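You operate a simulated robot arm through the tools that you are given. There is no shell and no other tool.

Carry out the task below with a simulated two-armed robot. There is one attempt and no reset: what you move stays moved.

## Task
Fill the bath to its FILL band and heat it to 40 C.
Fine: water from the can, nothing spilt, tap shut again, level between the red lines; lid shut; wait until the screen shows READY.
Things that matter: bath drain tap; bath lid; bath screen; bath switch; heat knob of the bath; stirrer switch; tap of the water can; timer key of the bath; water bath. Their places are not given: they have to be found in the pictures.

The check looks at the end state, three seconds after you hand in, the way a careful person would. Anything else that was tipped, shoved, dropped, spilled or broken makes it a failure. A push-on lid holds only when it is set on centred and level and pressed home; a screw cap is set on level and turned clockwise until tight.

## Robot
Two 7-joint arms with fingered hands on one trunk that stands fixed in place. Base frame: the origin is at the foot of the trunk, x ahead of it, y to its left, z up; the work surface is at about z = 85. Lengths are in cm, angles in degrees, forces in N, time in s.
The left shoulder is at [2.1, 17.4, 155.6], the right one opposite. With the tool pointing down near the work surface each hand reaches from about 10 to 50 cm from the base axis, measured 20 degrees to its own side. Payload 3.5 kg a hand.
The tool frame of a hand sits at the grasp point between the pads (the TCP): z along the fingers, y along the line on which they close. The tips reach 3 cm beyond it. Largest opening 10.4 cm; the body of the gripper starts 3.5 cm behind the TCP. The gripper is a hand of 3 fingers: y runs from the thumb to the fingers, the wrist lies at [-1.5, -10.4, -17.8] in the tool frame, and closing takes about 1.5 s.
Orientation is that of the tool frame in the base frame, as a unit quaternion [x, y, z, w]. With the fingers straight down and the wrist toward the robot, the tool's x, y and z point along [0, 1, 0], [1, 0, 0] and [0, 0, -1] of the base frame.

## Interface
- The arms move only by the tool servo_tool. It takes "left_deltas", "right_deltas" or both (then of equal length, played together; a hand with none holds still); each is a list of rows, each a list of 6 numbers: the shift along the tool's x, y, z in cm, then the turn, a rotation vector about the tool's x, y, z in rad. In form: [[tx, ty, tz, ax, ay, az], ...]. A call has 1 to 20 rows; each row shifts and turns the commanded pose from where the row before left it, along the tool's axes as they then stand. "left_gripper" and "right_gripper" are, for a hand that has rows, the opening, from 0 (shut) to 1 (fully open), set as the call begins (left out, the last holds). Rows are played at 5 a second. More than 5 cm and 8.6 degrees between two rows, or a gripper value outside its range, and nothing of the call is played. A pose out of reach is approached as far as the arm can. The call stops where the force on the tool passes 50 N (or 10 N more than at its start, if that is more) or the arm is blocked; 0.2 s more then pass. Each finger travels about 7.2 cm/s and halts on what it meets, pressing with about 25 N; the grip force reading is that of the motor and also rises with nothing between the fingers. The clock runs only during rows and for 0.2 s after the last one: add rows that do not move to give the fingers time. It gives the time, the measured TCP pose, the force on the tool (base axes), the opening and the grip force at its end, in the units of the frame above (readings bear some noise), with the torque about the TCP (base axes, N m) and any sound that the robot's microphone picked up.
- Cameras (640 x 400 px; columns grow to the right, rows downward): "scene" is now at [8.12, -4.73, 172.29]; the picture's right is [-0.56, -0.83, 0.00], its down [-0.53, 0.36, -0.77] and it looks along [0.64, -0.43, -0.64] (base axes); focal length 261 px, centre (320, 200). "left" rides on the left gripper at [-6.4, -9.4, -11.7] in its tool frame; the picture's right is [-0.72, -0.33, 0.61], its down [0.64, -0.65, 0.40] and it looks along [0.27, 0.68, 0.68] (tool axes); focal length 238 px, centre (320, 200). "right" rides on the right gripper at [6.4, -9.4, -11.7] in its tool frame; the picture's right is [-0.72, 0.33, -0.61], its down [-0.64, -0.65, 0.40] and it looks along [-0.27, 0.68, 0.68] (tool axes); focal length 238 px, centre (320, 200).
- grab_frame(camera): a new picture of that camera. No time passes.
- slide_trunk(by): slides the trunk up (or, below 0, down) by that many cm; the arms and the scene camera ride with it, the base frame stays. It gives what a move gives, with no picture.
- finger_targets(index, middle, thumb_bend, thumb_turn, hand): sets how far each is bent, from 0 (flat) to 1 (curled in); at 0.3 the hand is open as for a grip, at 0.7 the pads meet at the TCP. One left out holds its place. A second passes; each finger stops where it meets its share of the squeeze, and holds until it gets a number again. A gripper value or a shape takes the hand back. It gives what a move gives, with no picture; readings hold the bend of each and the force on the fingers (four entries, about 0 where the hand has none), thumb and palm. thumb_turn goes from beside the hand (0) to across from the fingers (1), as for a grip.
- set_grasp(shape, hand): the hand has 3 fingers and takes this shape, open, in about a second: jaw (thumb against the fingers, like two jaws); tri (thumb and two fingers); tip (a fingertip pinch); poke (one finger out to press); point (the index stretched); flat (the hand flat); cup (the hand cupped); fist (a fist). The gripper value then closes the fingers along that shape, each until it touches; the sizes above hold for jaw. It gives what a move gives, with no picture.
- head_to(pan, tilt): turns the head with the scene camera to pan (to the left, within 86 degrees either way) and tilt (down, from -29 to 69), counted from straight ahead of the robot. It gives what a move gives.
- point_at(camera, pixels): for up to 12 pixels [column, row] of the newest picture of that camera ("zoom" is the newest enlarged one), the place [x, y, z] in the base frame of the surface seen there, good to about 0.2 cm. No time passes.
- close_up(camera, box): a new picture of the part [left, top, right, bottom] of that camera's present view, enlarged. No time passes.
- close_job(): hands the job in; it is judged then, once.

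Leave the grippers open and the arms clear of the work at the hand-in unless told otherwise.

The tools are called after "Request:" by a JSON object that holds its "name" and its "arguments". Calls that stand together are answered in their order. servo_tool: Moves the arms, as the interface text tells. Its arguments: {"type":"object","properties":{"left_deltas":{"type":"array","items":{"type":"array","items":{"type":"number"}}},"left_gripper":{"type":"number"},"right_deltas":{"type":"array","items":{"type":"array","items":{"type":"number"}}},"right_gripper":{"type":"number"}},"required":[]} The other tools are called the same way: slide_trunk (by) slides the trunk up or down; set_grasp (shape, hand) gives the hand a shape; finger_targets (index, middle, thumb_bend, thumb_turn, hand) moves the fingers one by one; head_to (pan, tilt) turns the head that bears the scene camera; grab_frame (camera) takes a picture; point_at (camera, pixels) gives the place of the surface under pixels of a picture; close_up (camera, box) takes an enlarged picture of a part of a camera's view; close_job () hands the job in.

At the start:

```text
clock: 0.0
left_tool_pos: [40.99, -2.47, 155.69]
left_tcp_rot: [0.706, 0.708, -0.001, 0.001]
left_wrist_force: [-0.5, -0.8, -0.6]
left_wrist_torque: [-0.02, 0.03, 0.0]
left_grip_width: 10.37
left_grasp_force: 0.1
left_shape: jaw
left_bend: [0.3, 0.3, 0.3, 0.98]
left_finger forces: [0.1, 0.0, 0.1, 0.1, 0.0, 0.0]
right_tool_pos: [37.79, -41.45, 149.77]
right_tcp_rot: [0.707, 0.707, 0.0, 0.0]
right_wrist_force: [-0.3, -0.3, -0.3]
right_wrist_torque: [0.0, -0.04, -0.02]
right_grip_width: 10.31
right_grasp_force: 0.0
right_shape: jaw
right_bend: [0.3, 0.3, 0.3, 0.98]
right_finger forces: [0.1, 0.1, 0.0, 0.1, 0.0, 0.1]
trunk travel left (down, up): [-65.0, 10.4]
head pan, tilt: [-34.4, 39.7]
```

scene: 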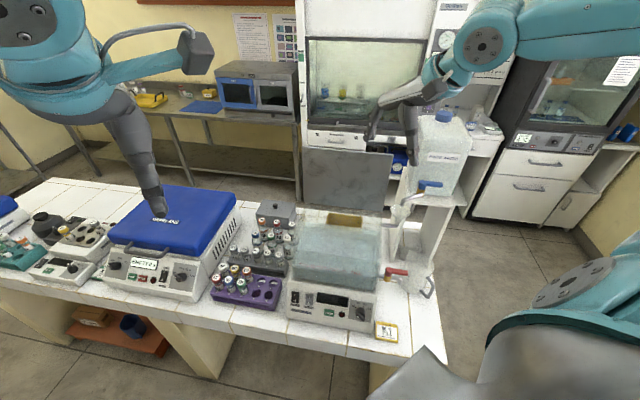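
right: 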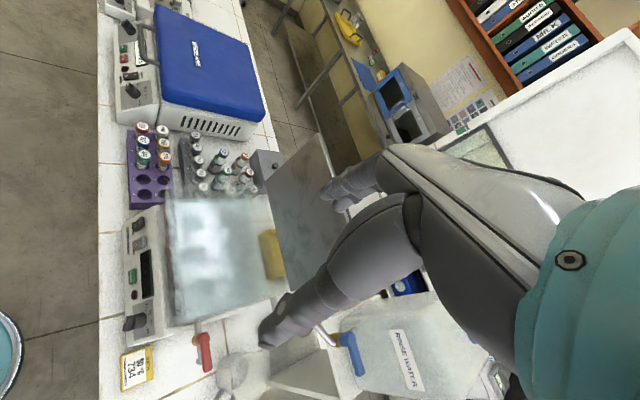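
left: 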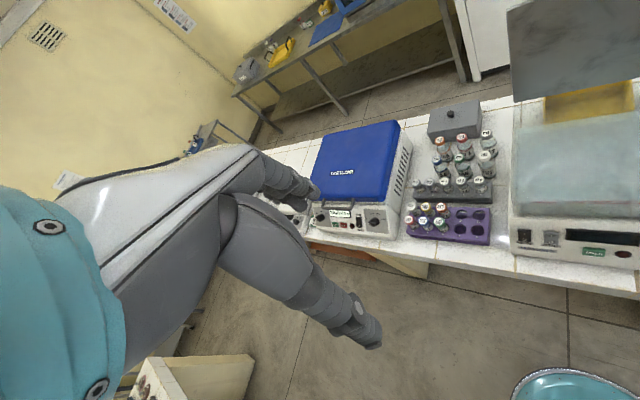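

I see a water bath with its lid open (about (330,260) in the scene picture), a water can with a blue tap handle (430,185), and a red drain tap (395,272). I'll take enlarged views of the bath and the can first.

Request:
{"name": "close_up", "arguments": {"camera": "scene", "box": [270, 200, 450, 350]}}

Request:
{"name": "close_up", "arguments": {"camera": "scene", "box": [360, 90, 490, 300]}}

Request:
{"name": "close_up", "arguments": {"camera": "right", "box": [100, 180, 460, 400]}}

```text
2.67 times, centred on (360, 275) of scene
```

zoom: 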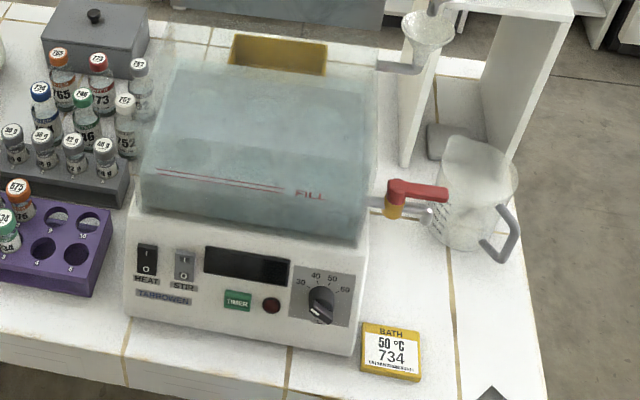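

```text
1.90 times, centred on (425, 195) of scene
```

zoom: 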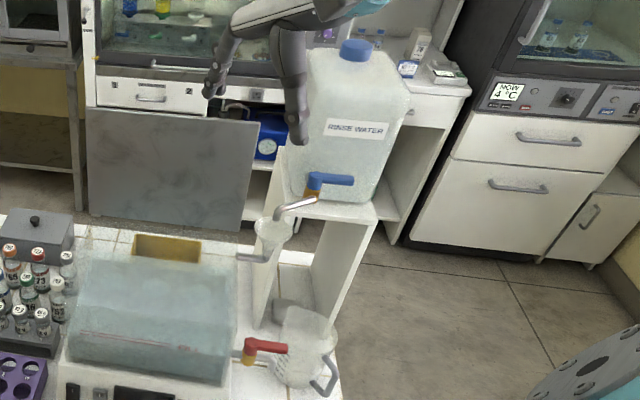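

```text
1.78 times, centred on (280, 290) of right
```

zoom: 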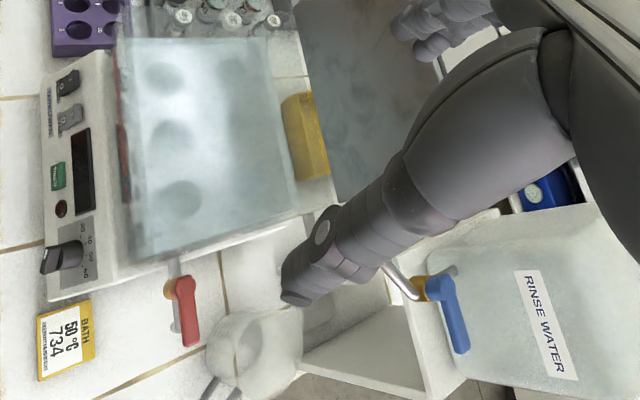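

The bath has HEAT and STIR switches, a timer key, a red lamp and a knob with 30/40/50/60. The red drain tap is on its right side above a jug. The can's blue tap has a spout over a funnel. I'll measure places on these next.

Request:
{"name": "close_up", "arguments": {"camera": "scene", "box": [280, 130, 460, 350]}}

Request:
{"name": "point_at", "arguments": {"camera": "scene", "pixels": [[298, 212], [380, 220], [305, 152], [392, 155], [388, 183], [344, 218], [293, 280], [374, 293], [290, 315], [370, 330], [385, 275], [405, 272]]}}

Request:
{"name": "point_at", "arguments": {"camera": "right", "pixels": [[205, 340], [207, 368], [199, 336], [355, 340], [360, 372], [330, 338], [133, 322], [145, 255], [132, 276], [140, 225], [139, 242], [268, 255]]}}

```text
1.82 times, centred on (370, 240) of scene
```

zoom: 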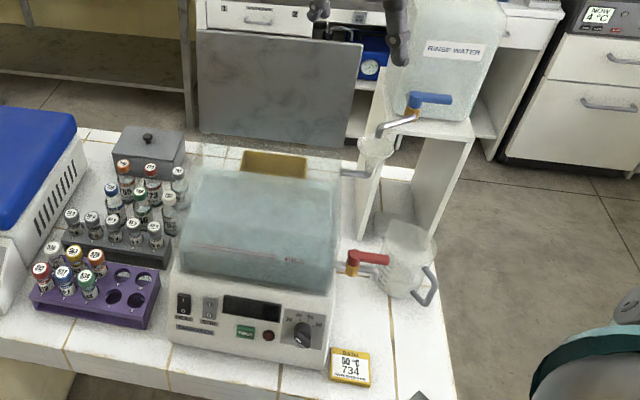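

```text
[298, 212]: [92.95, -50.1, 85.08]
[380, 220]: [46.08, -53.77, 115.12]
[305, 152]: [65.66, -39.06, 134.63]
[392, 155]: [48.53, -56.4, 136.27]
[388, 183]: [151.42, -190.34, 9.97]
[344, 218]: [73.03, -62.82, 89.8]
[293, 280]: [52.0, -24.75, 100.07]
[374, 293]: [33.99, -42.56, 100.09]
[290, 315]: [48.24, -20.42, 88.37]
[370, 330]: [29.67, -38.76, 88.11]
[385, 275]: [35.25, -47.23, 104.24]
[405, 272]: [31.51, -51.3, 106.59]
```

```text
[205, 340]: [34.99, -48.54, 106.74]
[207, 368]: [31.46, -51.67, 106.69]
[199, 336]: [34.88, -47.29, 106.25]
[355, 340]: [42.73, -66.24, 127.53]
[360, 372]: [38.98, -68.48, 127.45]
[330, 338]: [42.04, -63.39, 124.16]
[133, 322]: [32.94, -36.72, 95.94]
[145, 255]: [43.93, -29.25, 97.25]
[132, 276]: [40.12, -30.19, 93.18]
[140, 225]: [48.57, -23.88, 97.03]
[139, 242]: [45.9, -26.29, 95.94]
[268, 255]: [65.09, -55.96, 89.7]
```

The lid seems to be the grey panel standing upright behind the tank. I'll zoom in tightly on both taps, the funnel and the front panel.

Request:
{"name": "close_up", "arguments": {"camera": "scene", "box": [385, 165, 455, 235]}}

Request:
{"name": "close_up", "arguments": {"camera": "scene", "box": [370, 245, 450, 305]}}

Request:
{"name": "close_up", "arguments": {"camera": "scene", "box": [280, 270, 390, 340]}}

Request:
{"name": "close_up", "arguments": {"camera": "right", "box": [180, 300, 380, 400]}}

```text
5.71 times, centred on (420, 200) of scene
```

zoom: 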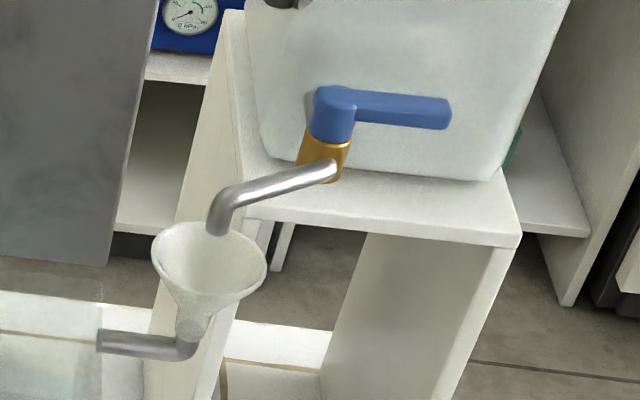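

```text
6.67 times, centred on (410, 275) of scene
```

zoom: 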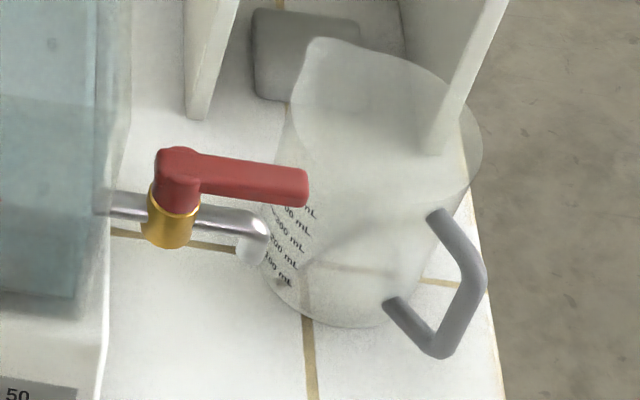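

```text
5.71 times, centred on (335, 305) of scene
```

zoom: 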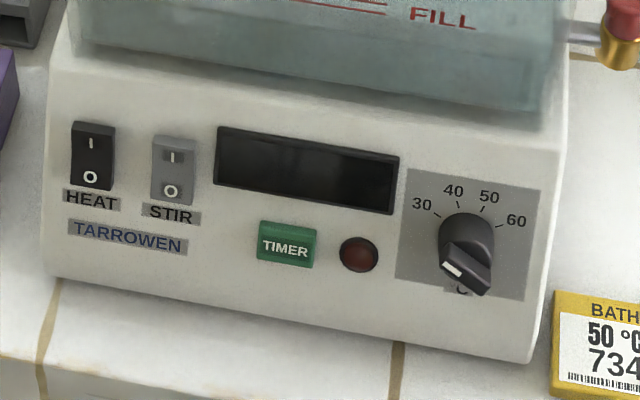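

```text
3.20 times, centred on (280, 350) of right
```

zoom: 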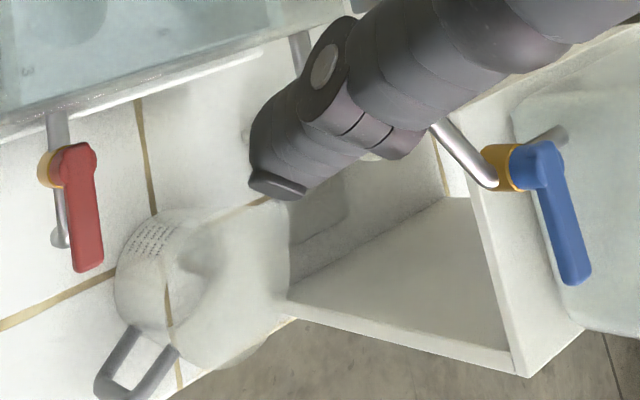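

The red drain handle lies along its pipe, so it looks open. The blue handle looks crosswise, so shut. I'll measure points on both taps using a zoom from each camera.

Request:
{"name": "close_up", "arguments": {"camera": "scene", "box": [395, 165, 445, 215]}}

Request:
{"name": "point_at", "arguments": {"camera": "zoom", "pixels": [[330, 100], [480, 110], [320, 200], [310, 220], [200, 250], [130, 330], [280, 180], [150, 390]]}}

Request:
{"name": "close_up", "arguments": {"camera": "right", "box": [310, 310, 390, 400]}}

Request:
{"name": "point_at", "arguments": {"camera": "zoom", "pixels": [[300, 90], [330, 150], [380, 270], [290, 130]]}}

```text
8.00 times, centred on (420, 190) of scene
```

zoom: 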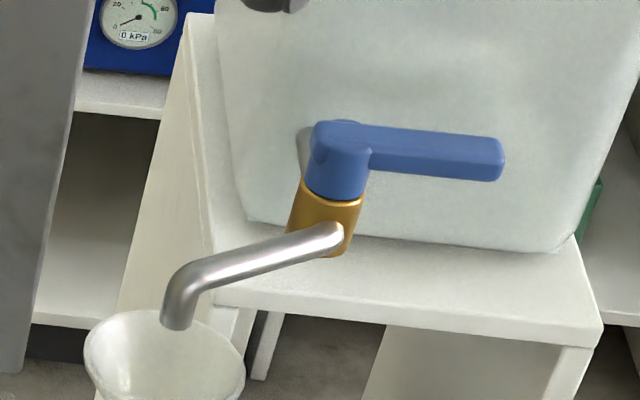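

```text
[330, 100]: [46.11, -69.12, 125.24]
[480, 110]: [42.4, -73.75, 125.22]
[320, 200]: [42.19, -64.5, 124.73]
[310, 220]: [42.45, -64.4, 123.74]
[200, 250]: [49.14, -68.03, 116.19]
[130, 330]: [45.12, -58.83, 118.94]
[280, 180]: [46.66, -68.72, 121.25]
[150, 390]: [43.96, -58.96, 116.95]
```

```text
4.44 times, centred on (350, 355) of right
```

zoom: 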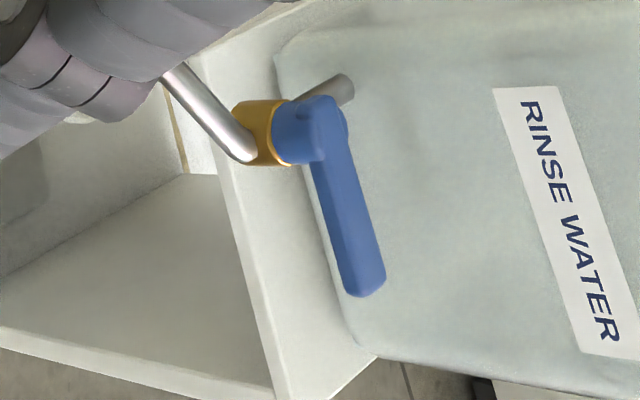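

```text
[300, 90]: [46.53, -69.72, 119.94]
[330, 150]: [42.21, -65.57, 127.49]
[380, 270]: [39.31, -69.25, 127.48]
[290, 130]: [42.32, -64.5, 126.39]
```

The blue tap's pivot is at about (42.4, -65.6) with its handle parallel to the can's face, so it is shut. The red handle points along its pipe, so the drain is open. Next I'll look closely at the tank, the FILL band and the lid.

Request:
{"name": "close_up", "arguments": {"camera": "scene", "box": [285, 200, 385, 300]}}

Request:
{"name": "point_at", "arguments": {"camera": "zoom", "pixels": [[130, 50], [100, 90], [505, 90], [480, 160], [70, 310], [470, 350], [300, 100], [300, 200], [150, 290], [300, 60]]}}

Request:
{"name": "close_up", "arguments": {"camera": "left", "box": [480, 0, 640, 300]}}

Request:
{"name": "close_up", "arguments": {"camera": "scene", "box": [290, 140, 400, 240]}}

```text
4.00 times, centred on (335, 250) of scene
```

zoom: 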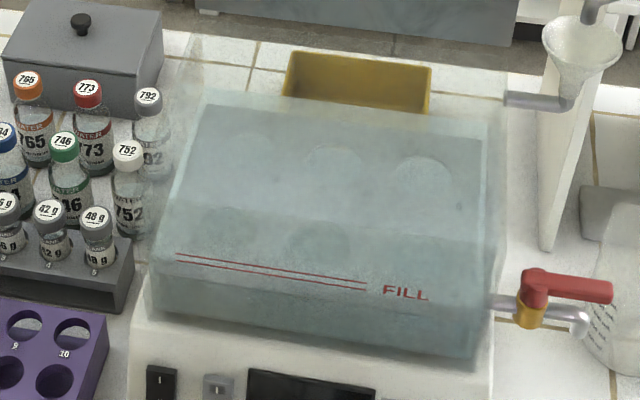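

```text
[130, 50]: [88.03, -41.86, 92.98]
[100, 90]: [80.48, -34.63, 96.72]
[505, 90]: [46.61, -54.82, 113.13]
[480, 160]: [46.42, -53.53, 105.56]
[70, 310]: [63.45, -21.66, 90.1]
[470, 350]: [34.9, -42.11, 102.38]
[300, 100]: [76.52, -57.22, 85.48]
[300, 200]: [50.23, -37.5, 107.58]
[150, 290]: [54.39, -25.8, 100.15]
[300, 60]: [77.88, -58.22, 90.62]
```

```text
1.33 times, centred on (560, 150) of left
```

zoom: 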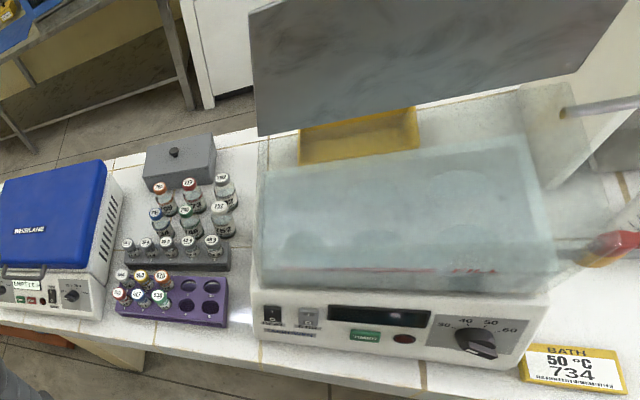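

```text
4.00 times, centred on (345, 190) of scene
```

zoom: 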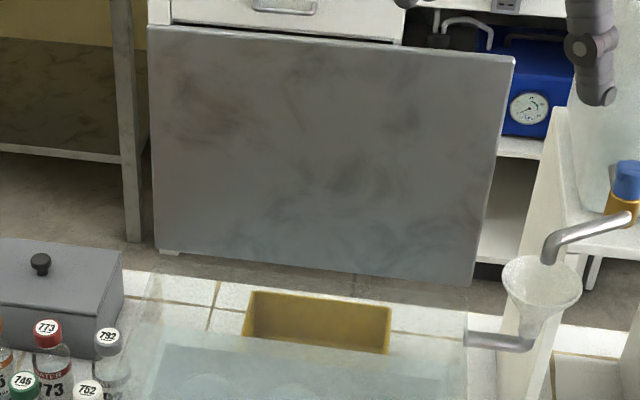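

The tank seems to hold something bluish. I'll sample points on the red lines and the possible water surface to get their heights.

Request:
{"name": "close_up", "arguments": {"camera": "scene", "box": [290, 215, 390, 300]}}

Request:
{"name": "point_at", "arguments": {"camera": "zoom", "pixels": [[150, 205], [330, 245], [150, 190], [330, 238], [250, 180], [400, 190], [250, 120], [400, 130], [250, 60], [400, 80], [250, 280], [420, 290]]}}

Request:
{"name": "close_up", "arguments": {"camera": "right", "box": [110, 180, 300, 340]}}

Request:
{"name": "point_at", "arguments": {"camera": "zoom", "pixels": [[200, 100], [250, 200], [350, 100], [400, 200], [470, 100], [210, 300], [430, 300], [500, 280], [190, 40], [540, 60]]}}

```text
4.71 times, centred on (340, 258) of scene
```

zoom: 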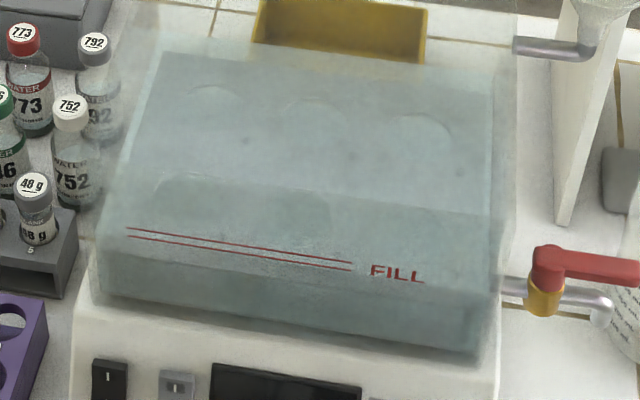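

```text
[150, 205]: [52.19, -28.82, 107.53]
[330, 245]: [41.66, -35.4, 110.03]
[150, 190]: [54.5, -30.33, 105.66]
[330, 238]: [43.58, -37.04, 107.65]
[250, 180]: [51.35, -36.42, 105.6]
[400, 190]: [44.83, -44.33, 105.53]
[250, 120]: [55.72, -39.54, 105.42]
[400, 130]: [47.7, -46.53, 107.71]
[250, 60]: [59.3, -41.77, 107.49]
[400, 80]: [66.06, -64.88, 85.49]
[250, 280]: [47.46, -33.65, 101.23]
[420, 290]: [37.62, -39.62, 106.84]
```

```text
2.50 times, centred on (205, 260) of right
```

zoom: 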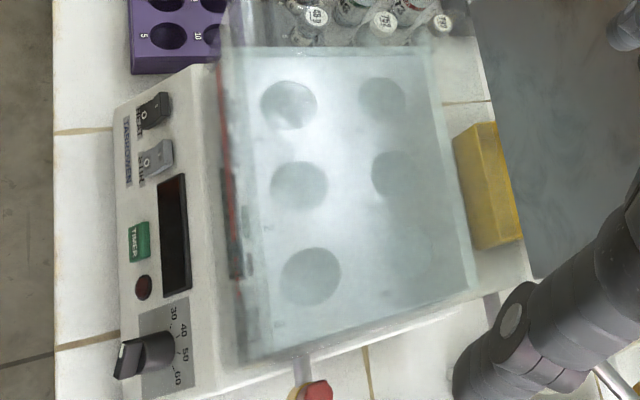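

```text
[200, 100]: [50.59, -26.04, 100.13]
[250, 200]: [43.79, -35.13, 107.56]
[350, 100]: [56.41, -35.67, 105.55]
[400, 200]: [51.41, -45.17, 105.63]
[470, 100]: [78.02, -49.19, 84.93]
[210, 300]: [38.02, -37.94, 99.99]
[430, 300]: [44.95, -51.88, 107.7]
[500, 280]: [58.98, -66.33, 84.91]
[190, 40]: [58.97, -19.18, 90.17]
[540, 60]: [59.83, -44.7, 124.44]
```

I'm getting two heights inside the tank, 107.6 and 105.6. I'll sample the hole pattern in the right camera's zoom to tell the rack from the floor or water, and zoom hard on the red lines.

Request:
{"name": "point_at", "arguments": {"camera": "zoom", "pixels": [[290, 105], [380, 98], [300, 185], [400, 172], [310, 275], [340, 140], [350, 230], [270, 145], [280, 230], [440, 230], [335, 70], [260, 320]]}}

Request:
{"name": "close_up", "arguments": {"camera": "scene", "box": [310, 255, 350, 280]}}

Request:
{"name": "point_at", "arguments": {"camera": "zoom", "pixels": [[100, 105], [100, 135], [200, 125], [200, 155], [300, 150], [300, 175], [400, 170], [400, 200]]}}

```text
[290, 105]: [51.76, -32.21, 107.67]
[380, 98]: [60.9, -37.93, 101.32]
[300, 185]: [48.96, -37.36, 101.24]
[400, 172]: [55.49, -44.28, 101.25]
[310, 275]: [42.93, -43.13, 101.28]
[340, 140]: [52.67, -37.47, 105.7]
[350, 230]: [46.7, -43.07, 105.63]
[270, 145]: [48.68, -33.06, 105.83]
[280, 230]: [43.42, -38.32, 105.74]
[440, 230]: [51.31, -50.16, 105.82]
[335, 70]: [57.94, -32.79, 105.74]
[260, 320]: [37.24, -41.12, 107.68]
```

```text
16.00 times, centred on (330, 268) of scene
```

zoom: 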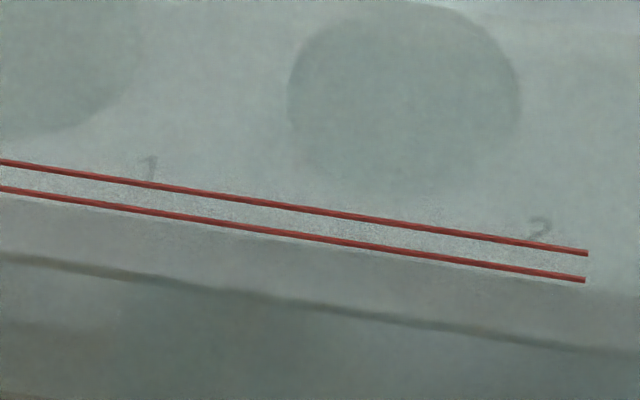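

```text
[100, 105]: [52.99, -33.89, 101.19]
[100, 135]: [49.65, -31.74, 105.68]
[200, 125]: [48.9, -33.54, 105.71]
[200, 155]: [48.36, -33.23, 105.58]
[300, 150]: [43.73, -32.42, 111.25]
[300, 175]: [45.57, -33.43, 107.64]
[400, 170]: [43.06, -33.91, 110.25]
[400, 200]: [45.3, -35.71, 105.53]
```

The perforated rack is at 105.7 and the tank floor at 101.25. A see-through surface at about 107.6 is probably the present water level. I'll read the red lines' heights exactly by sampling pixels on the lines themselves.

Request:
{"name": "point_at", "arguments": {"camera": "zoom", "pixels": [[100, 178], [100, 205], [200, 193], [200, 220], [300, 208], [300, 236], [400, 224], [400, 251], [500, 239], [500, 267], [300, 222], [400, 238]]}}

Request:
{"name": "close_up", "arguments": {"camera": "scene", "box": [342, 255, 382, 300]}}

Request:
{"name": "close_up", "arguments": {"camera": "left", "box": [500, 120, 640, 260]}}

```text
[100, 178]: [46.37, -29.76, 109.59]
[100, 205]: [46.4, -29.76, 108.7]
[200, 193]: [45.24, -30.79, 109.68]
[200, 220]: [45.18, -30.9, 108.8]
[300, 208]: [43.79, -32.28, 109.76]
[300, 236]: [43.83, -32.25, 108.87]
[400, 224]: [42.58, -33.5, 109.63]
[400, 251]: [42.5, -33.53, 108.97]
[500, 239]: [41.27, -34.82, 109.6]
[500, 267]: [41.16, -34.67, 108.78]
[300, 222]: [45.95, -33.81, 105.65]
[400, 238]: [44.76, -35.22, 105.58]
```

```text
8.89 times, centred on (362, 278) of scene
```

zoom: 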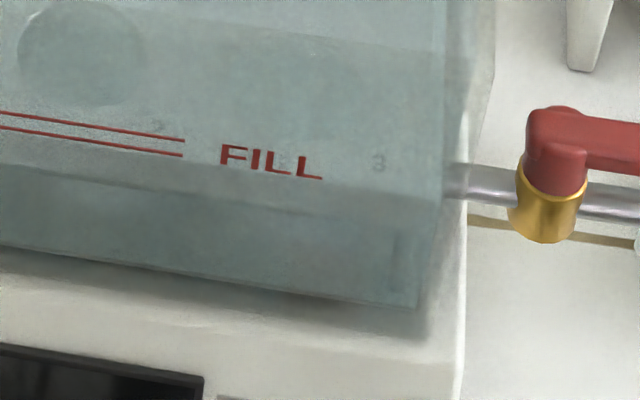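

```text
2.86 times, centred on (570, 190) of left
```

zoom: 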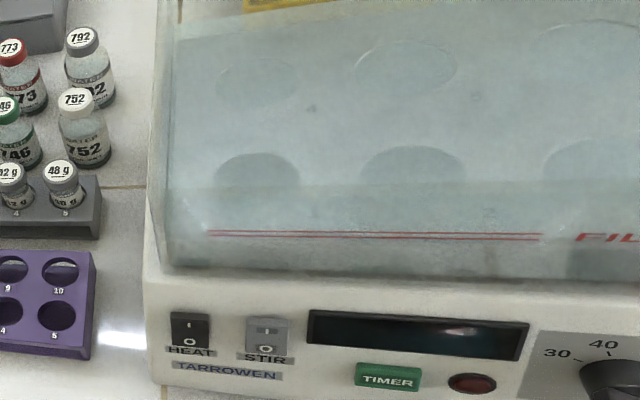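

The red lines are at z = 108.8 and 109.65, so the present water surface (107.6) is below the band and I'll aim for about 109.2. Next I need exact red tap geometry.

Request:
{"name": "close_up", "arguments": {"camera": "scene", "box": [376, 255, 416, 290]}}

Request:
{"name": "point_at", "arguments": {"camera": "zoom", "pixels": [[180, 120], [215, 110], [180, 160], [300, 150], [400, 165], [455, 170], [400, 200], [250, 190], [330, 250], [180, 260], [400, 290], [470, 195]]}}

Request:
{"name": "close_up", "arguments": {"camera": "right", "box": [180, 315, 250, 385]}}

Request:
{"name": "point_at", "arguments": {"camera": "zoom", "pixels": [[220, 130], [230, 180], [250, 250], [270, 310], [215, 250], [290, 250], [180, 180], [200, 280], [205, 330]]}}

```text
11.43 times, centred on (396, 272) of scene
```

zoom: 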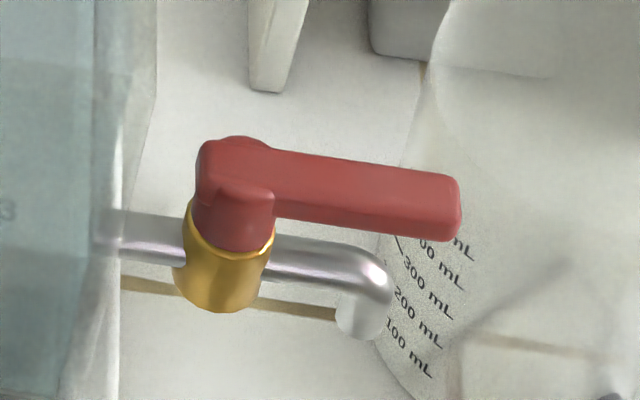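

```text
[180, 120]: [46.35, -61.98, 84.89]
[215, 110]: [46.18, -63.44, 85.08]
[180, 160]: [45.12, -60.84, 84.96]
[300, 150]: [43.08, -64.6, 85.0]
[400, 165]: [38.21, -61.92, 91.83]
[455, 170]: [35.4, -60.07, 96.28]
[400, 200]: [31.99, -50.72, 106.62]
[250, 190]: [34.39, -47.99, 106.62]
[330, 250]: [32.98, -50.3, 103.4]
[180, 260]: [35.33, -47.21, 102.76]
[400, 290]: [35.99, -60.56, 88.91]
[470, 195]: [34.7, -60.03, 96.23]
```

```text
5.71 times, centred on (215, 350) of right
```

zoom: 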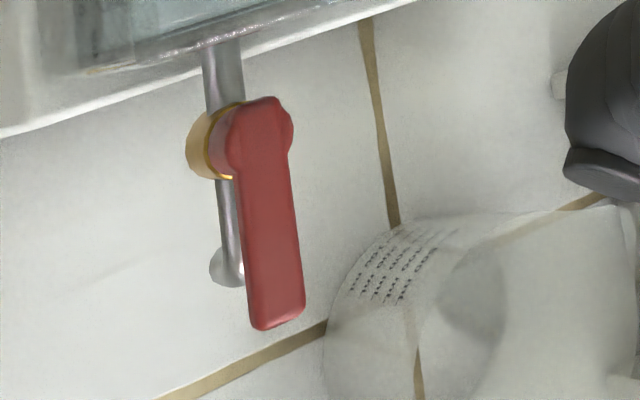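

```text
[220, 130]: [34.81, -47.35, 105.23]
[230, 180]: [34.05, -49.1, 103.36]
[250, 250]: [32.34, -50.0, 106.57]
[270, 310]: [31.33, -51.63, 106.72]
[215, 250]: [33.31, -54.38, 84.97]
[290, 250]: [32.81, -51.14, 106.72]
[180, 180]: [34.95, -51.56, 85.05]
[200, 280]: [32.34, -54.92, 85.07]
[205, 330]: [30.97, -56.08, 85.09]
```

The drain's outlet isn't over the jug, so it matters whether it's open. No time has passed yet. I'll let 0.2 s pass with a still row and then look for a flow at both taps.

Request:
{"name": "servo_tool", "arguments": {"right_deltas": [[0, 0, 0, 0, 0, 0]]}}

Request:
{"name": "close_up", "arguments": {"camera": "scene", "box": [370, 160, 460, 310]}}

Request:
{"name": "close_up", "arguments": {"camera": "scene", "box": [376, 255, 416, 300]}}

```text
clock: 0.4
left_tool_pos: [40.89, -2.41, 155.77]
left_tcp_rot: [0.706, 0.708, 0.0, 0.001]
left_wrist_force: [-0.1, 0.7, -0.2]
left_wrist_torque: [0.0, -0.02, 0.01]
left_grip_width: 10.37
left_grasp_force: 0.0
left_shape: jaw
left_bend: [0.3, 0.3, 0.3, 0.98]
left_finger forces: [0.0, 0.1, 0.0, 0.0, 0.1, 0.1]
right_tool_pos: [37.72, -41.41, 149.8]
right_tcp_rot: [0.707, 0.707, 0.001, 0.001]
right_wrist_force: [-0.6, -0.4, 0.6]
right_wrist_torque: [-0.04, 0.0, 0.0]
right_grip_width: 10.39
right_grasp_force: 0.1
right_shape: jaw
right_bend: [0.3, 0.3, 0.3, 0.98]
right_finger forces: [0.0, 0.0, 0.1, 0.0, 0.0, 0.0]
trunk travel left (down, up): [-65.0, 10.4]
head pan, tilt: [-34.4, 39.7]
```

```text
2.67 times, centred on (415, 235) of scene
```

zoom: 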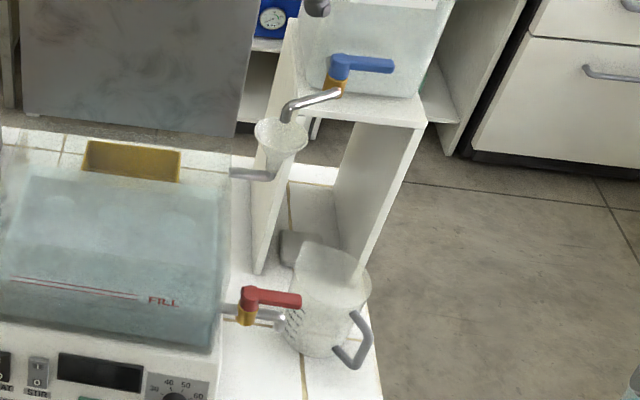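

```text
8.89 times, centred on (396, 278) of scene
```

zoom: 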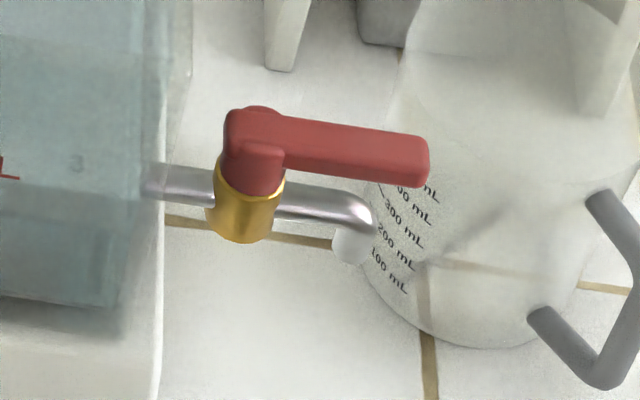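

No obvious stream anywhere. The whitish bit at the drain outlet could be an end piece. I'll let 2 s more pass, then check the water level again by sampling many tank pixels.

Request:
{"name": "servo_tool", "arguments": {"right_deltas": [[0, 0, 0, 0, 0, 0], [0, 0, 0, 0, 0, 0], [0, 0, 0, 0, 0, 0], [0, 0, 0, 0, 0, 0], [0, 0, 0, 0, 0, 0], [0, 0, 0, 0, 0, 0], [0, 0, 0, 0, 0, 0], [0, 0, 0, 0, 0, 0]]}}

Request:
{"name": "close_up", "arguments": {"camera": "scene", "box": [290, 215, 390, 300]}}

Request:
{"name": "point_at", "arguments": {"camera": "zoom", "pixels": [[150, 205], [330, 238], [400, 130], [250, 60], [200, 100], [220, 150], [300, 170], [350, 110], [450, 150], [180, 80], [300, 210], [420, 230]]}}

Request:
{"name": "close_up", "arguments": {"camera": "right", "box": [180, 315, 250, 385]}}

```text
clock: 2.2
left_tool_pos: [41.0, -2.56, 155.75]
left_tcp_rot: [0.707, 0.707, 0.001, 0.001]
left_wrist_force: [0.4, 0.2, -1.2]
left_wrist_torque: [0.01, -0.02, -0.02]
left_grip_width: 10.34
left_grasp_force: 0.1
left_shape: jaw
left_bend: [0.3, 0.3, 0.3, 0.98]
left_finger forces: [0.0, 0.0, 0.0, 0.0, 0.1, 0.0]
right_tool_pos: [37.79, -41.37, 149.66]
right_tcp_rot: [0.707, 0.708, 0.001, 0.001]
right_wrist_force: [0.2, 0.2, 0.0]
right_wrist_torque: [0.04, -0.02, -0.03]
right_grip_width: 10.35
right_grasp_force: 0.1
right_shape: jaw
right_bend: [0.3, 0.3, 0.3, 0.98]
right_finger forces: [0.1, 0.0, 0.1, 0.0, 0.0, 0.0]
trunk travel left (down, up): [-65.0, 10.4]
head pan, tilt: [-34.4, 39.7]
```

```text
4.71 times, centred on (340, 258) of scene
```

zoom: 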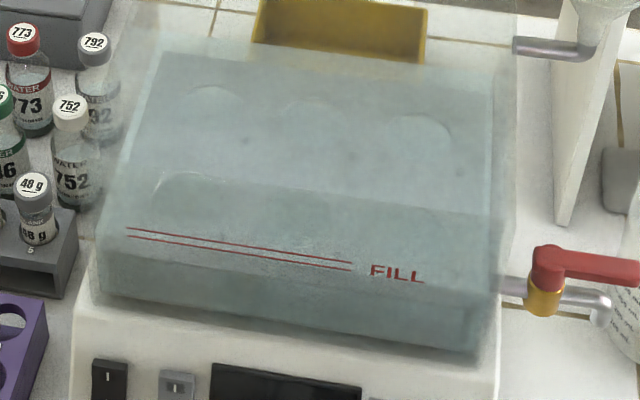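

```text
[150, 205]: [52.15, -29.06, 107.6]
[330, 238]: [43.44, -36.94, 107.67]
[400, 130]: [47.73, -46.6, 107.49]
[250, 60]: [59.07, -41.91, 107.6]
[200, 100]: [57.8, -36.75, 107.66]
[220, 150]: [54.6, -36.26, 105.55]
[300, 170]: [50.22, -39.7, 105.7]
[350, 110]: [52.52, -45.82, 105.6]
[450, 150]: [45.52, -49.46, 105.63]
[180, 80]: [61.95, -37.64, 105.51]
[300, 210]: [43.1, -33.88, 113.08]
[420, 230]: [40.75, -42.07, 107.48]
```

```text
5.71 times, centred on (215, 350) of right
```

zoom: 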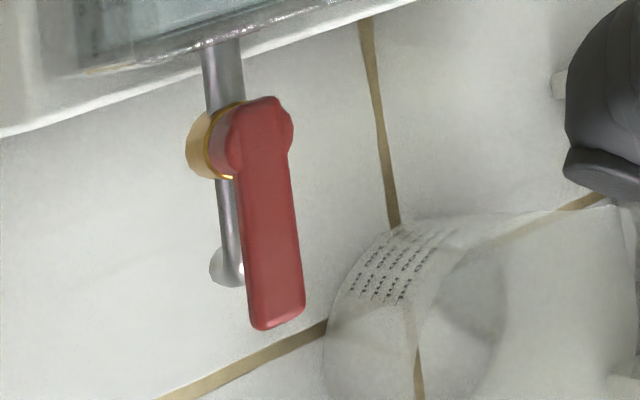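

The level holds at 107.6 and nothing flows, so the drain is effectively shut and I'll leave it alone. The jobs left are the can tap, lid, knob and heat switch. I'll measure the blue handle more precisely from the right camera.

Request:
{"name": "close_up", "arguments": {"camera": "right", "box": [330, 320, 380, 385]}}

Request:
{"name": "point_at", "arguments": {"camera": "zoom", "pixels": [[230, 90], [260, 60], [300, 100], [270, 150], [300, 200], [260, 200], [330, 200], [350, 300], [310, 300], [340, 350], [310, 345], [370, 335]]}}

Request:
{"name": "close_up", "arguments": {"camera": "scene", "box": [405, 100, 475, 200]}}

Request:
{"name": "point_at", "arguments": {"camera": "zoom", "pixels": [[200, 100], [400, 100], [250, 200], [430, 200], [250, 20], [400, 20], [220, 290], [400, 290], [350, 60]]}}

```text
6.15 times, centred on (355, 352) of right
```

zoom: 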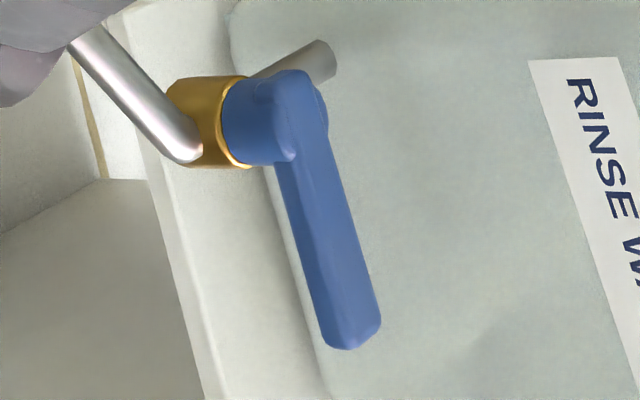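

```text
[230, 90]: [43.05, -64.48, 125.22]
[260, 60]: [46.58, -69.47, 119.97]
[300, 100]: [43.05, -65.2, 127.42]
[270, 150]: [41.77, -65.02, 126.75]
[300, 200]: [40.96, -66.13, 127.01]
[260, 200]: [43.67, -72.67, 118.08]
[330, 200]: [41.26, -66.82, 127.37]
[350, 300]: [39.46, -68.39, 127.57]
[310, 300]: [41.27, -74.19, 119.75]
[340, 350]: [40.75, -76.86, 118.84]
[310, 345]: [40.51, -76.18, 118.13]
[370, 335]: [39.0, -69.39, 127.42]
```

```text
4.00 times, centred on (440, 150) of scene
```

zoom: 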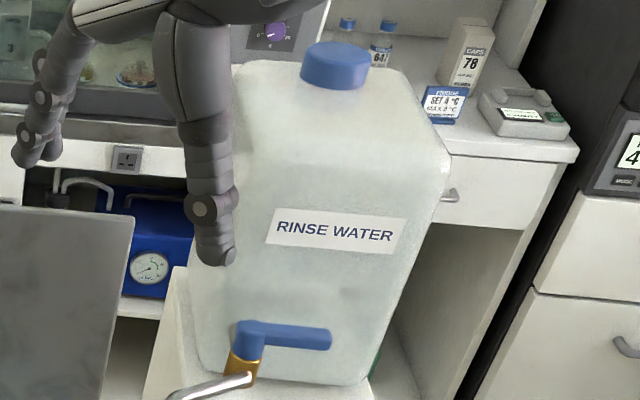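

```text
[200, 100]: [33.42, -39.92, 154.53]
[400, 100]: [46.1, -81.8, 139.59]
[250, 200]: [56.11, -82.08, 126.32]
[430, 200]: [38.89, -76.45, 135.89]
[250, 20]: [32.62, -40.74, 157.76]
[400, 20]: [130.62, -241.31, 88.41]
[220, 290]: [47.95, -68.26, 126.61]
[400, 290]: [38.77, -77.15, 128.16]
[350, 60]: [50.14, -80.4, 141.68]
```

The can, shelf and bath all share one frame turned about 45°. The blue handle's pivot is near (42.8, -65.3, 127.4) and its tip near (38.9, -69.5). I'll bring the right hand near it: shift, yaw 45° so the closing line crosses the handle, and partly close the gripper.

Request:
{"name": "servo_tool", "arguments": {"right_deltas": [[-3.72, -0.96, 0.9, 0, 0, 0], [-3.72, -0.96, 0.9, 0, 0, 0], [-3.72, -0.96, 0.9, 0, 0, 0], [-3.72, -0.96, 0.9, 0, 0, 0], [-3.72, -0.96, 0.9, 0, 0, 0], [0, 0, 0, 0, 0, 0.1317], [0, 0, 0, 0, 0, 0.1317], [0, 0, 0, 0, 0, 0.1317], [0, 0, 0, 0, 0, 0.1317], [0, 0, 0, 0, 0, 0.1317], [0, 0, 0, 0, 0, 0.1317], [0, 0, 0, -0.145, 0, 0], [0, 0, 0, -0.145, 0, 0], [0, 0, 0, -0.146, 0, 0], [0, 0, 0, 0, 0, 0]], "right_gripper": 0.4}}

Request:
{"name": "grab_frame", "arguments": {"camera": "scene"}}

Request:
{"name": "grab_frame", "arguments": {"camera": "right"}}

```text
clock: 5.4
left_tool_pos: [40.91, -2.5, 155.66]
left_tcp_rot: [0.706, 0.708, 0.0, 0.001]
left_wrist_force: [-1.1, -0.1, 0.1]
left_wrist_torque: [0.0, -0.01, 0.0]
left_grip_width: 10.36
left_grasp_force: 0.0
left_shape: jaw
left_bend: [0.3, 0.3, 0.3, 0.98]
left_finger forces: [0.1, 0.0, 0.0, 0.0, 0.0, 0.0]
right_tool_pos: [32.94, -59.93, 145.29]
right_tcp_rot: [0.903, 0.371, 0.084, 0.201]
right_wrist_force: [0.9, 0.6, -0.4]
right_wrist_torque: [0.0, -0.02, -0.01]
right_grip_width: 4.22
right_grasp_force: 0.0
right_shape: jaw
right_bend: [0.74, 0.49, 0.72, 1.0]
right_finger forces: [0.0, 0.0, 0.0, 0.0, 0.0, 0.1]
trunk travel left (down, up): [-65.0, 10.4]
head pan, tilt: [-34.4, 39.7]
```

```text
taken
```

scene: 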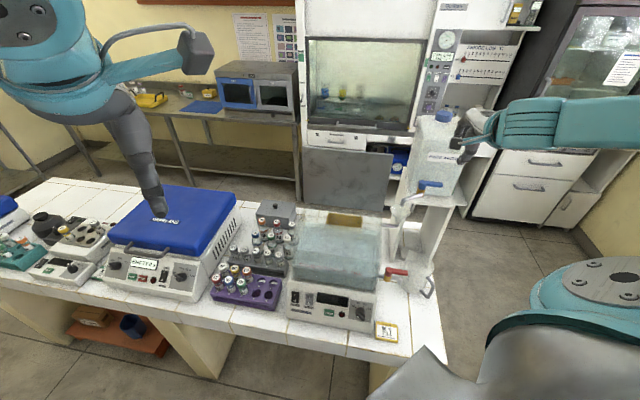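

```text
taken
```

right: 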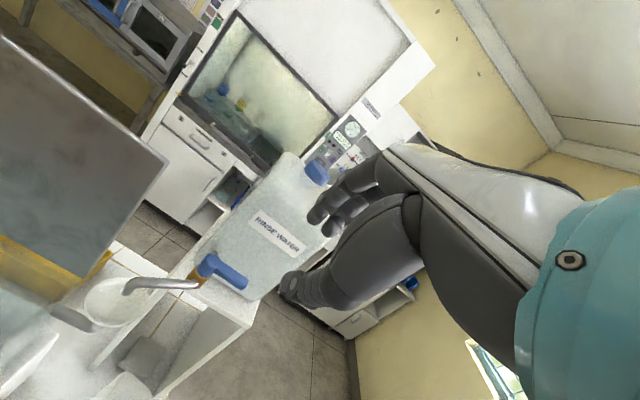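

The hand reached its pose and the tool axes are as planned. Next I move to a point 8 cm back along the tool axis from the blue handle, then check.

Request:
{"name": "servo_tool", "arguments": {"right_deltas": [[-0.13, 0.51, 3.11, 0, 0, 0], [-0.13, 0.51, 3.11, 0, 0, 0], [-0.13, 0.51, 3.11, 0, 0, 0], [-0.13, 0.51, 3.11, 0, 0, 0]]}}

Request:
{"name": "close_up", "arguments": {"camera": "scene", "box": [370, 90, 490, 240]}}

Request:
{"name": "grab_frame", "arguments": {"camera": "right"}}

```text
clock: 6.4
left_tool_pos: [41.04, -2.41, 155.71]
left_tcp_rot: [0.707, 0.707, 0.0, 0.0]
left_wrist_force: [0.7, -0.4, 0.0]
left_wrist_torque: [0.04, 0.03, 0.0]
left_grip_width: 10.35
left_grasp_force: 0.1
left_shape: jaw
left_bend: [0.3, 0.3, 0.3, 0.98]
left_finger forces: [0.0, 0.1, 0.0, 0.1, 0.1, 0.0]
right_tool_pos: [37.76, -65.54, 134.71]
right_tcp_rot: [0.903, 0.371, 0.082, 0.201]
right_wrist_force: [0.1, -0.4, -0.8]
right_wrist_torque: [0.04, -0.01, -0.02]
right_grip_width: 4.18
right_grasp_force: 0.0
right_shape: jaw
right_bend: [0.74, 0.49, 0.72, 1.0]
right_finger forces: [0.0, 0.0, 0.0, 0.0, 0.1, 0.1]
trunk travel left (down, up): [-65.0, 10.4]
head pan, tilt: [-34.4, 39.7]
```

```text
2.67 times, centred on (430, 165) of scene
```

zoom: 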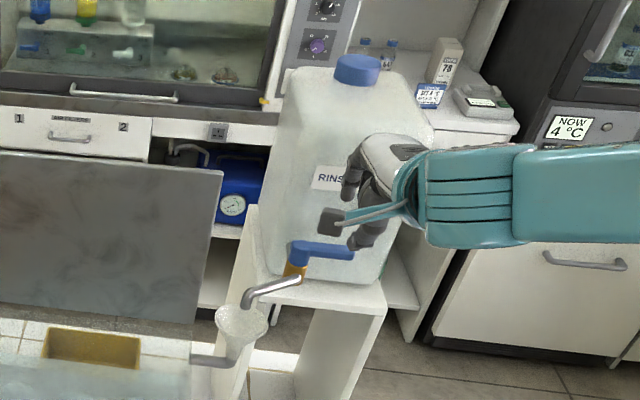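

```text
taken
```

right: 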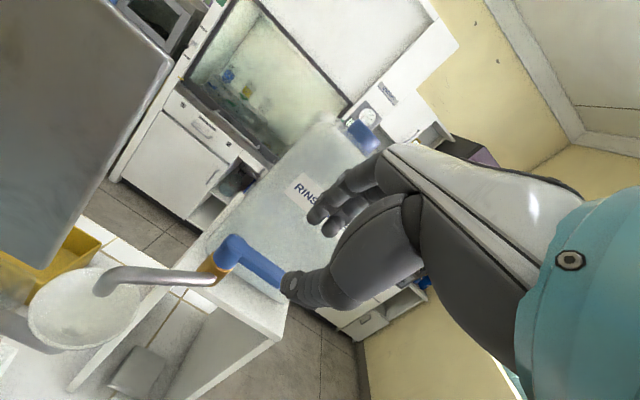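

The hand is lined up behind the handle. I'll zoom in on the fingers to see their exact shape before advancing.

Request:
{"name": "close_up", "arguments": {"camera": "right", "box": [200, 150, 420, 330]}}

Request:
{"name": "point_at", "arguments": {"camera": "zoom", "pixels": [[250, 405], [280, 395], [330, 200], [360, 215], [400, 240], [380, 160], [270, 370], [310, 390], [120, 270], [230, 360], [80, 260], [200, 320]]}}

Request:
{"name": "close_up", "arguments": {"camera": "scene", "box": [415, 135, 475, 200]}}

```text
2.22 times, centred on (310, 240) of right
```

zoom: 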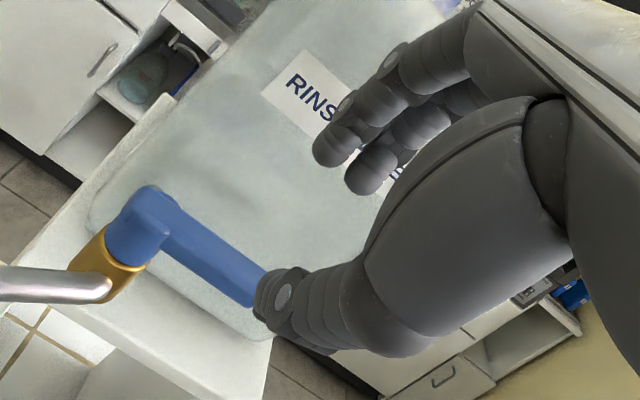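

```text
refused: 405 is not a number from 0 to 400
```

```text
6.15 times, centred on (445, 168) of scene
```

zoom: 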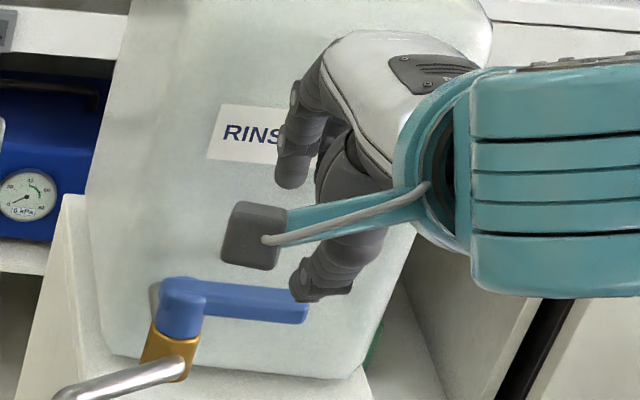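

The thumb is on the near side and two fingers on the far side. I'll read the positions of their tips.

Request:
{"name": "close_up", "arguments": {"camera": "right", "box": [200, 150, 420, 330]}}

Request:
{"name": "point_at", "arguments": {"camera": "zoom", "pixels": [[280, 295], [262, 290], [330, 150], [320, 140], [365, 180], [360, 165], [345, 110], [400, 130], [275, 320], [320, 310]]}}

```text
2.22 times, centred on (310, 240) of right
```

zoom: 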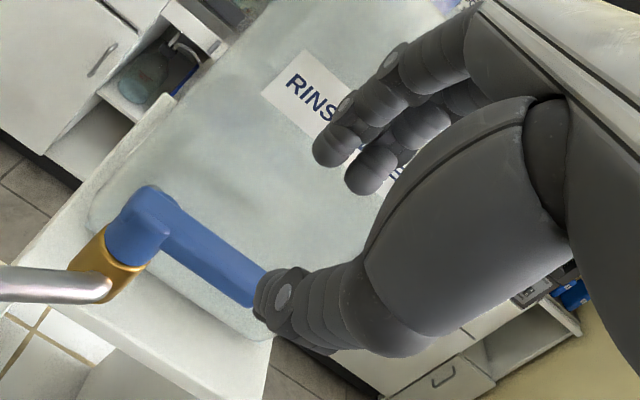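

```text
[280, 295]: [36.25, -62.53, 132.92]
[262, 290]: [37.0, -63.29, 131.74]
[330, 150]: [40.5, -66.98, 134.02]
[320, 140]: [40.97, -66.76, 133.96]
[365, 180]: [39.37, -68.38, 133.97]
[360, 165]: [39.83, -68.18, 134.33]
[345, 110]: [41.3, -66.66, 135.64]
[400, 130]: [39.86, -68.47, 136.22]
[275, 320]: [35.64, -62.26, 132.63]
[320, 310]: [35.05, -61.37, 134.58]
```

Thumb tip and fingertips straddle the handle's line with about 4 cm between, and the can's face leaves about 2 cm of clearance. I'll advance down onto the handle.

Request:
{"name": "servo_tool", "arguments": {"right_deltas": [[0, -0.15, 2.25, 0, 0, 0], [0, -0.15, 2.25, 0, 0, 0], [0, -0.15, 2.25, 0, 0, 0], [0, -0.15, 2.23, 0, 0, 0]]}}

Request:
{"name": "close_up", "arguments": {"camera": "scene", "box": [395, 135, 475, 210]}}

Request:
{"name": "close_up", "arguments": {"camera": "right", "box": [200, 150, 420, 330]}}

```text
clock: 7.4
left_tool_pos: [41.04, -2.47, 155.57]
left_tcp_rot: [0.707, 0.708, 0.0, 0.0]
left_wrist_force: [0.4, 0.3, 0.3]
left_wrist_torque: [0.0, 0.01, -0.01]
left_grip_width: 10.35
left_grasp_force: 0.0
left_shape: jaw
left_bend: [0.3, 0.3, 0.3, 0.98]
left_finger forces: [0.0, 0.0, 0.0, 0.0, 0.0, 0.1]
right_tool_pos: [39.9, -67.86, 126.47]
right_tcp_rot: [0.903, 0.371, 0.082, 0.2]
right_wrist_force: [0.7, -0.1, 0.2]
right_wrist_torque: [-0.01, -0.03, 0.04]
right_grip_width: 4.17
right_grasp_force: 0.0
right_shape: jaw
right_bend: [0.74, 0.49, 0.72, 1.0]
right_finger forces: [0.0, 0.0, 0.0, 0.0, 0.0, 0.1]
trunk travel left (down, up): [-65.0, 10.4]
head pan, tilt: [-34.4, 39.7]
```

```text
5.33 times, centred on (435, 172) of scene
```

zoom: 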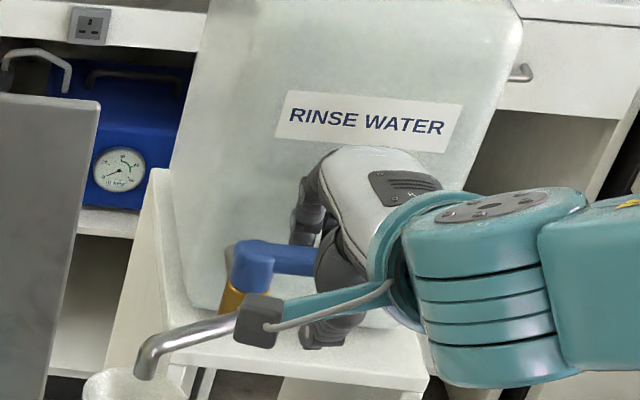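

```text
2.22 times, centred on (310, 240) of right
```

zoom: 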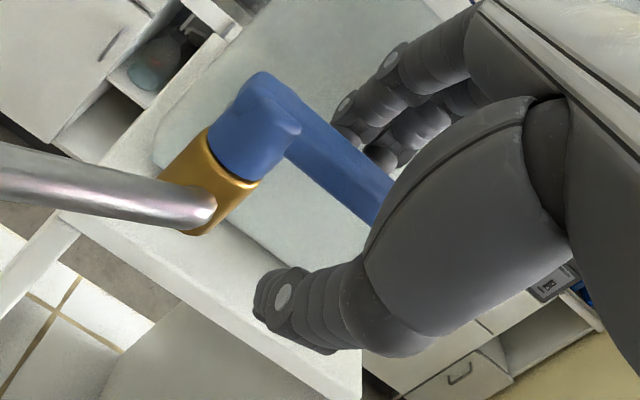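

The handle sits between thumb and fingers with no contact. I'll narrow the gap gently to about 2.5 cm before turning.

Request:
{"name": "servo_tool", "arguments": {"right_deltas": [[0, 0, 0, 0, 0, 0], [0, 0, 0, 0, 0, 0], [0, 0, 0, 0, 0, 0], [0, 0, 0, 0, 0, 0]], "right_gripper": 0.24}}

Request:
{"name": "close_up", "arguments": {"camera": "right", "box": [200, 150, 420, 330]}}

Request:
{"name": "close_up", "arguments": {"camera": "scene", "box": [395, 135, 475, 240]}}

```text
clock: 8.4
left_tool_pos: [41.02, -2.49, 155.58]
left_tcp_rot: [0.707, 0.708, 0.0, 0.0]
left_wrist_force: [-0.7, -1.2, -0.8]
left_wrist_torque: [0.01, -0.03, 0.05]
left_grip_width: 10.37
left_grasp_force: 0.0
left_shape: jaw
left_bend: [0.3, 0.3, 0.3, 0.98]
left_finger forces: [0.1, 0.1, 0.0, 0.0, 0.1, 0.1]
right_tool_pos: [39.76, -67.87, 126.68]
right_tcp_rot: [0.903, 0.372, 0.083, 0.2]
right_wrist_force: [0.0, -0.8, -0.1]
right_wrist_torque: [-0.01, 0.04, -0.02]
right_grip_width: 2.54
right_grasp_force: 0.1
right_shape: jaw
right_bend: [0.74, 0.56, 0.74, 1.0]
right_finger forces: [0.0, 0.0, 0.0, 0.0, 0.1, 0.0]
trunk travel left (down, up): [-65.0, 10.4]
head pan, tilt: [-34.4, 39.7]
```

```text
2.22 times, centred on (310, 240) of right
```

zoom: 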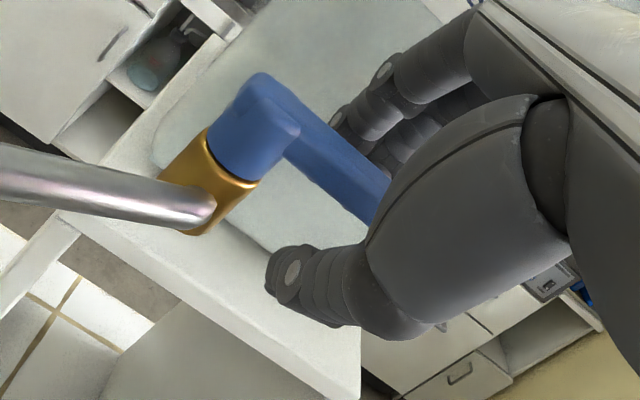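

```text
3.81 times, centred on (435, 188) of scene
```

zoom: 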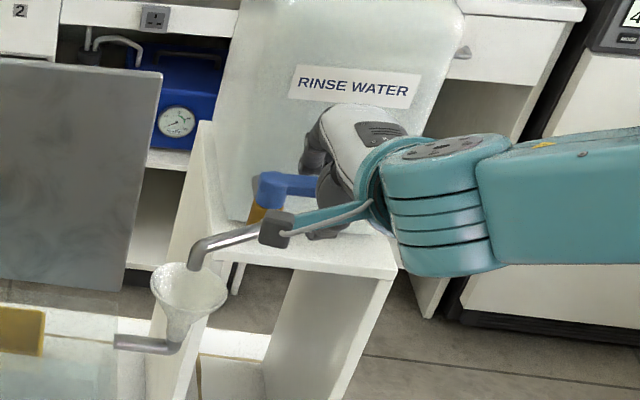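

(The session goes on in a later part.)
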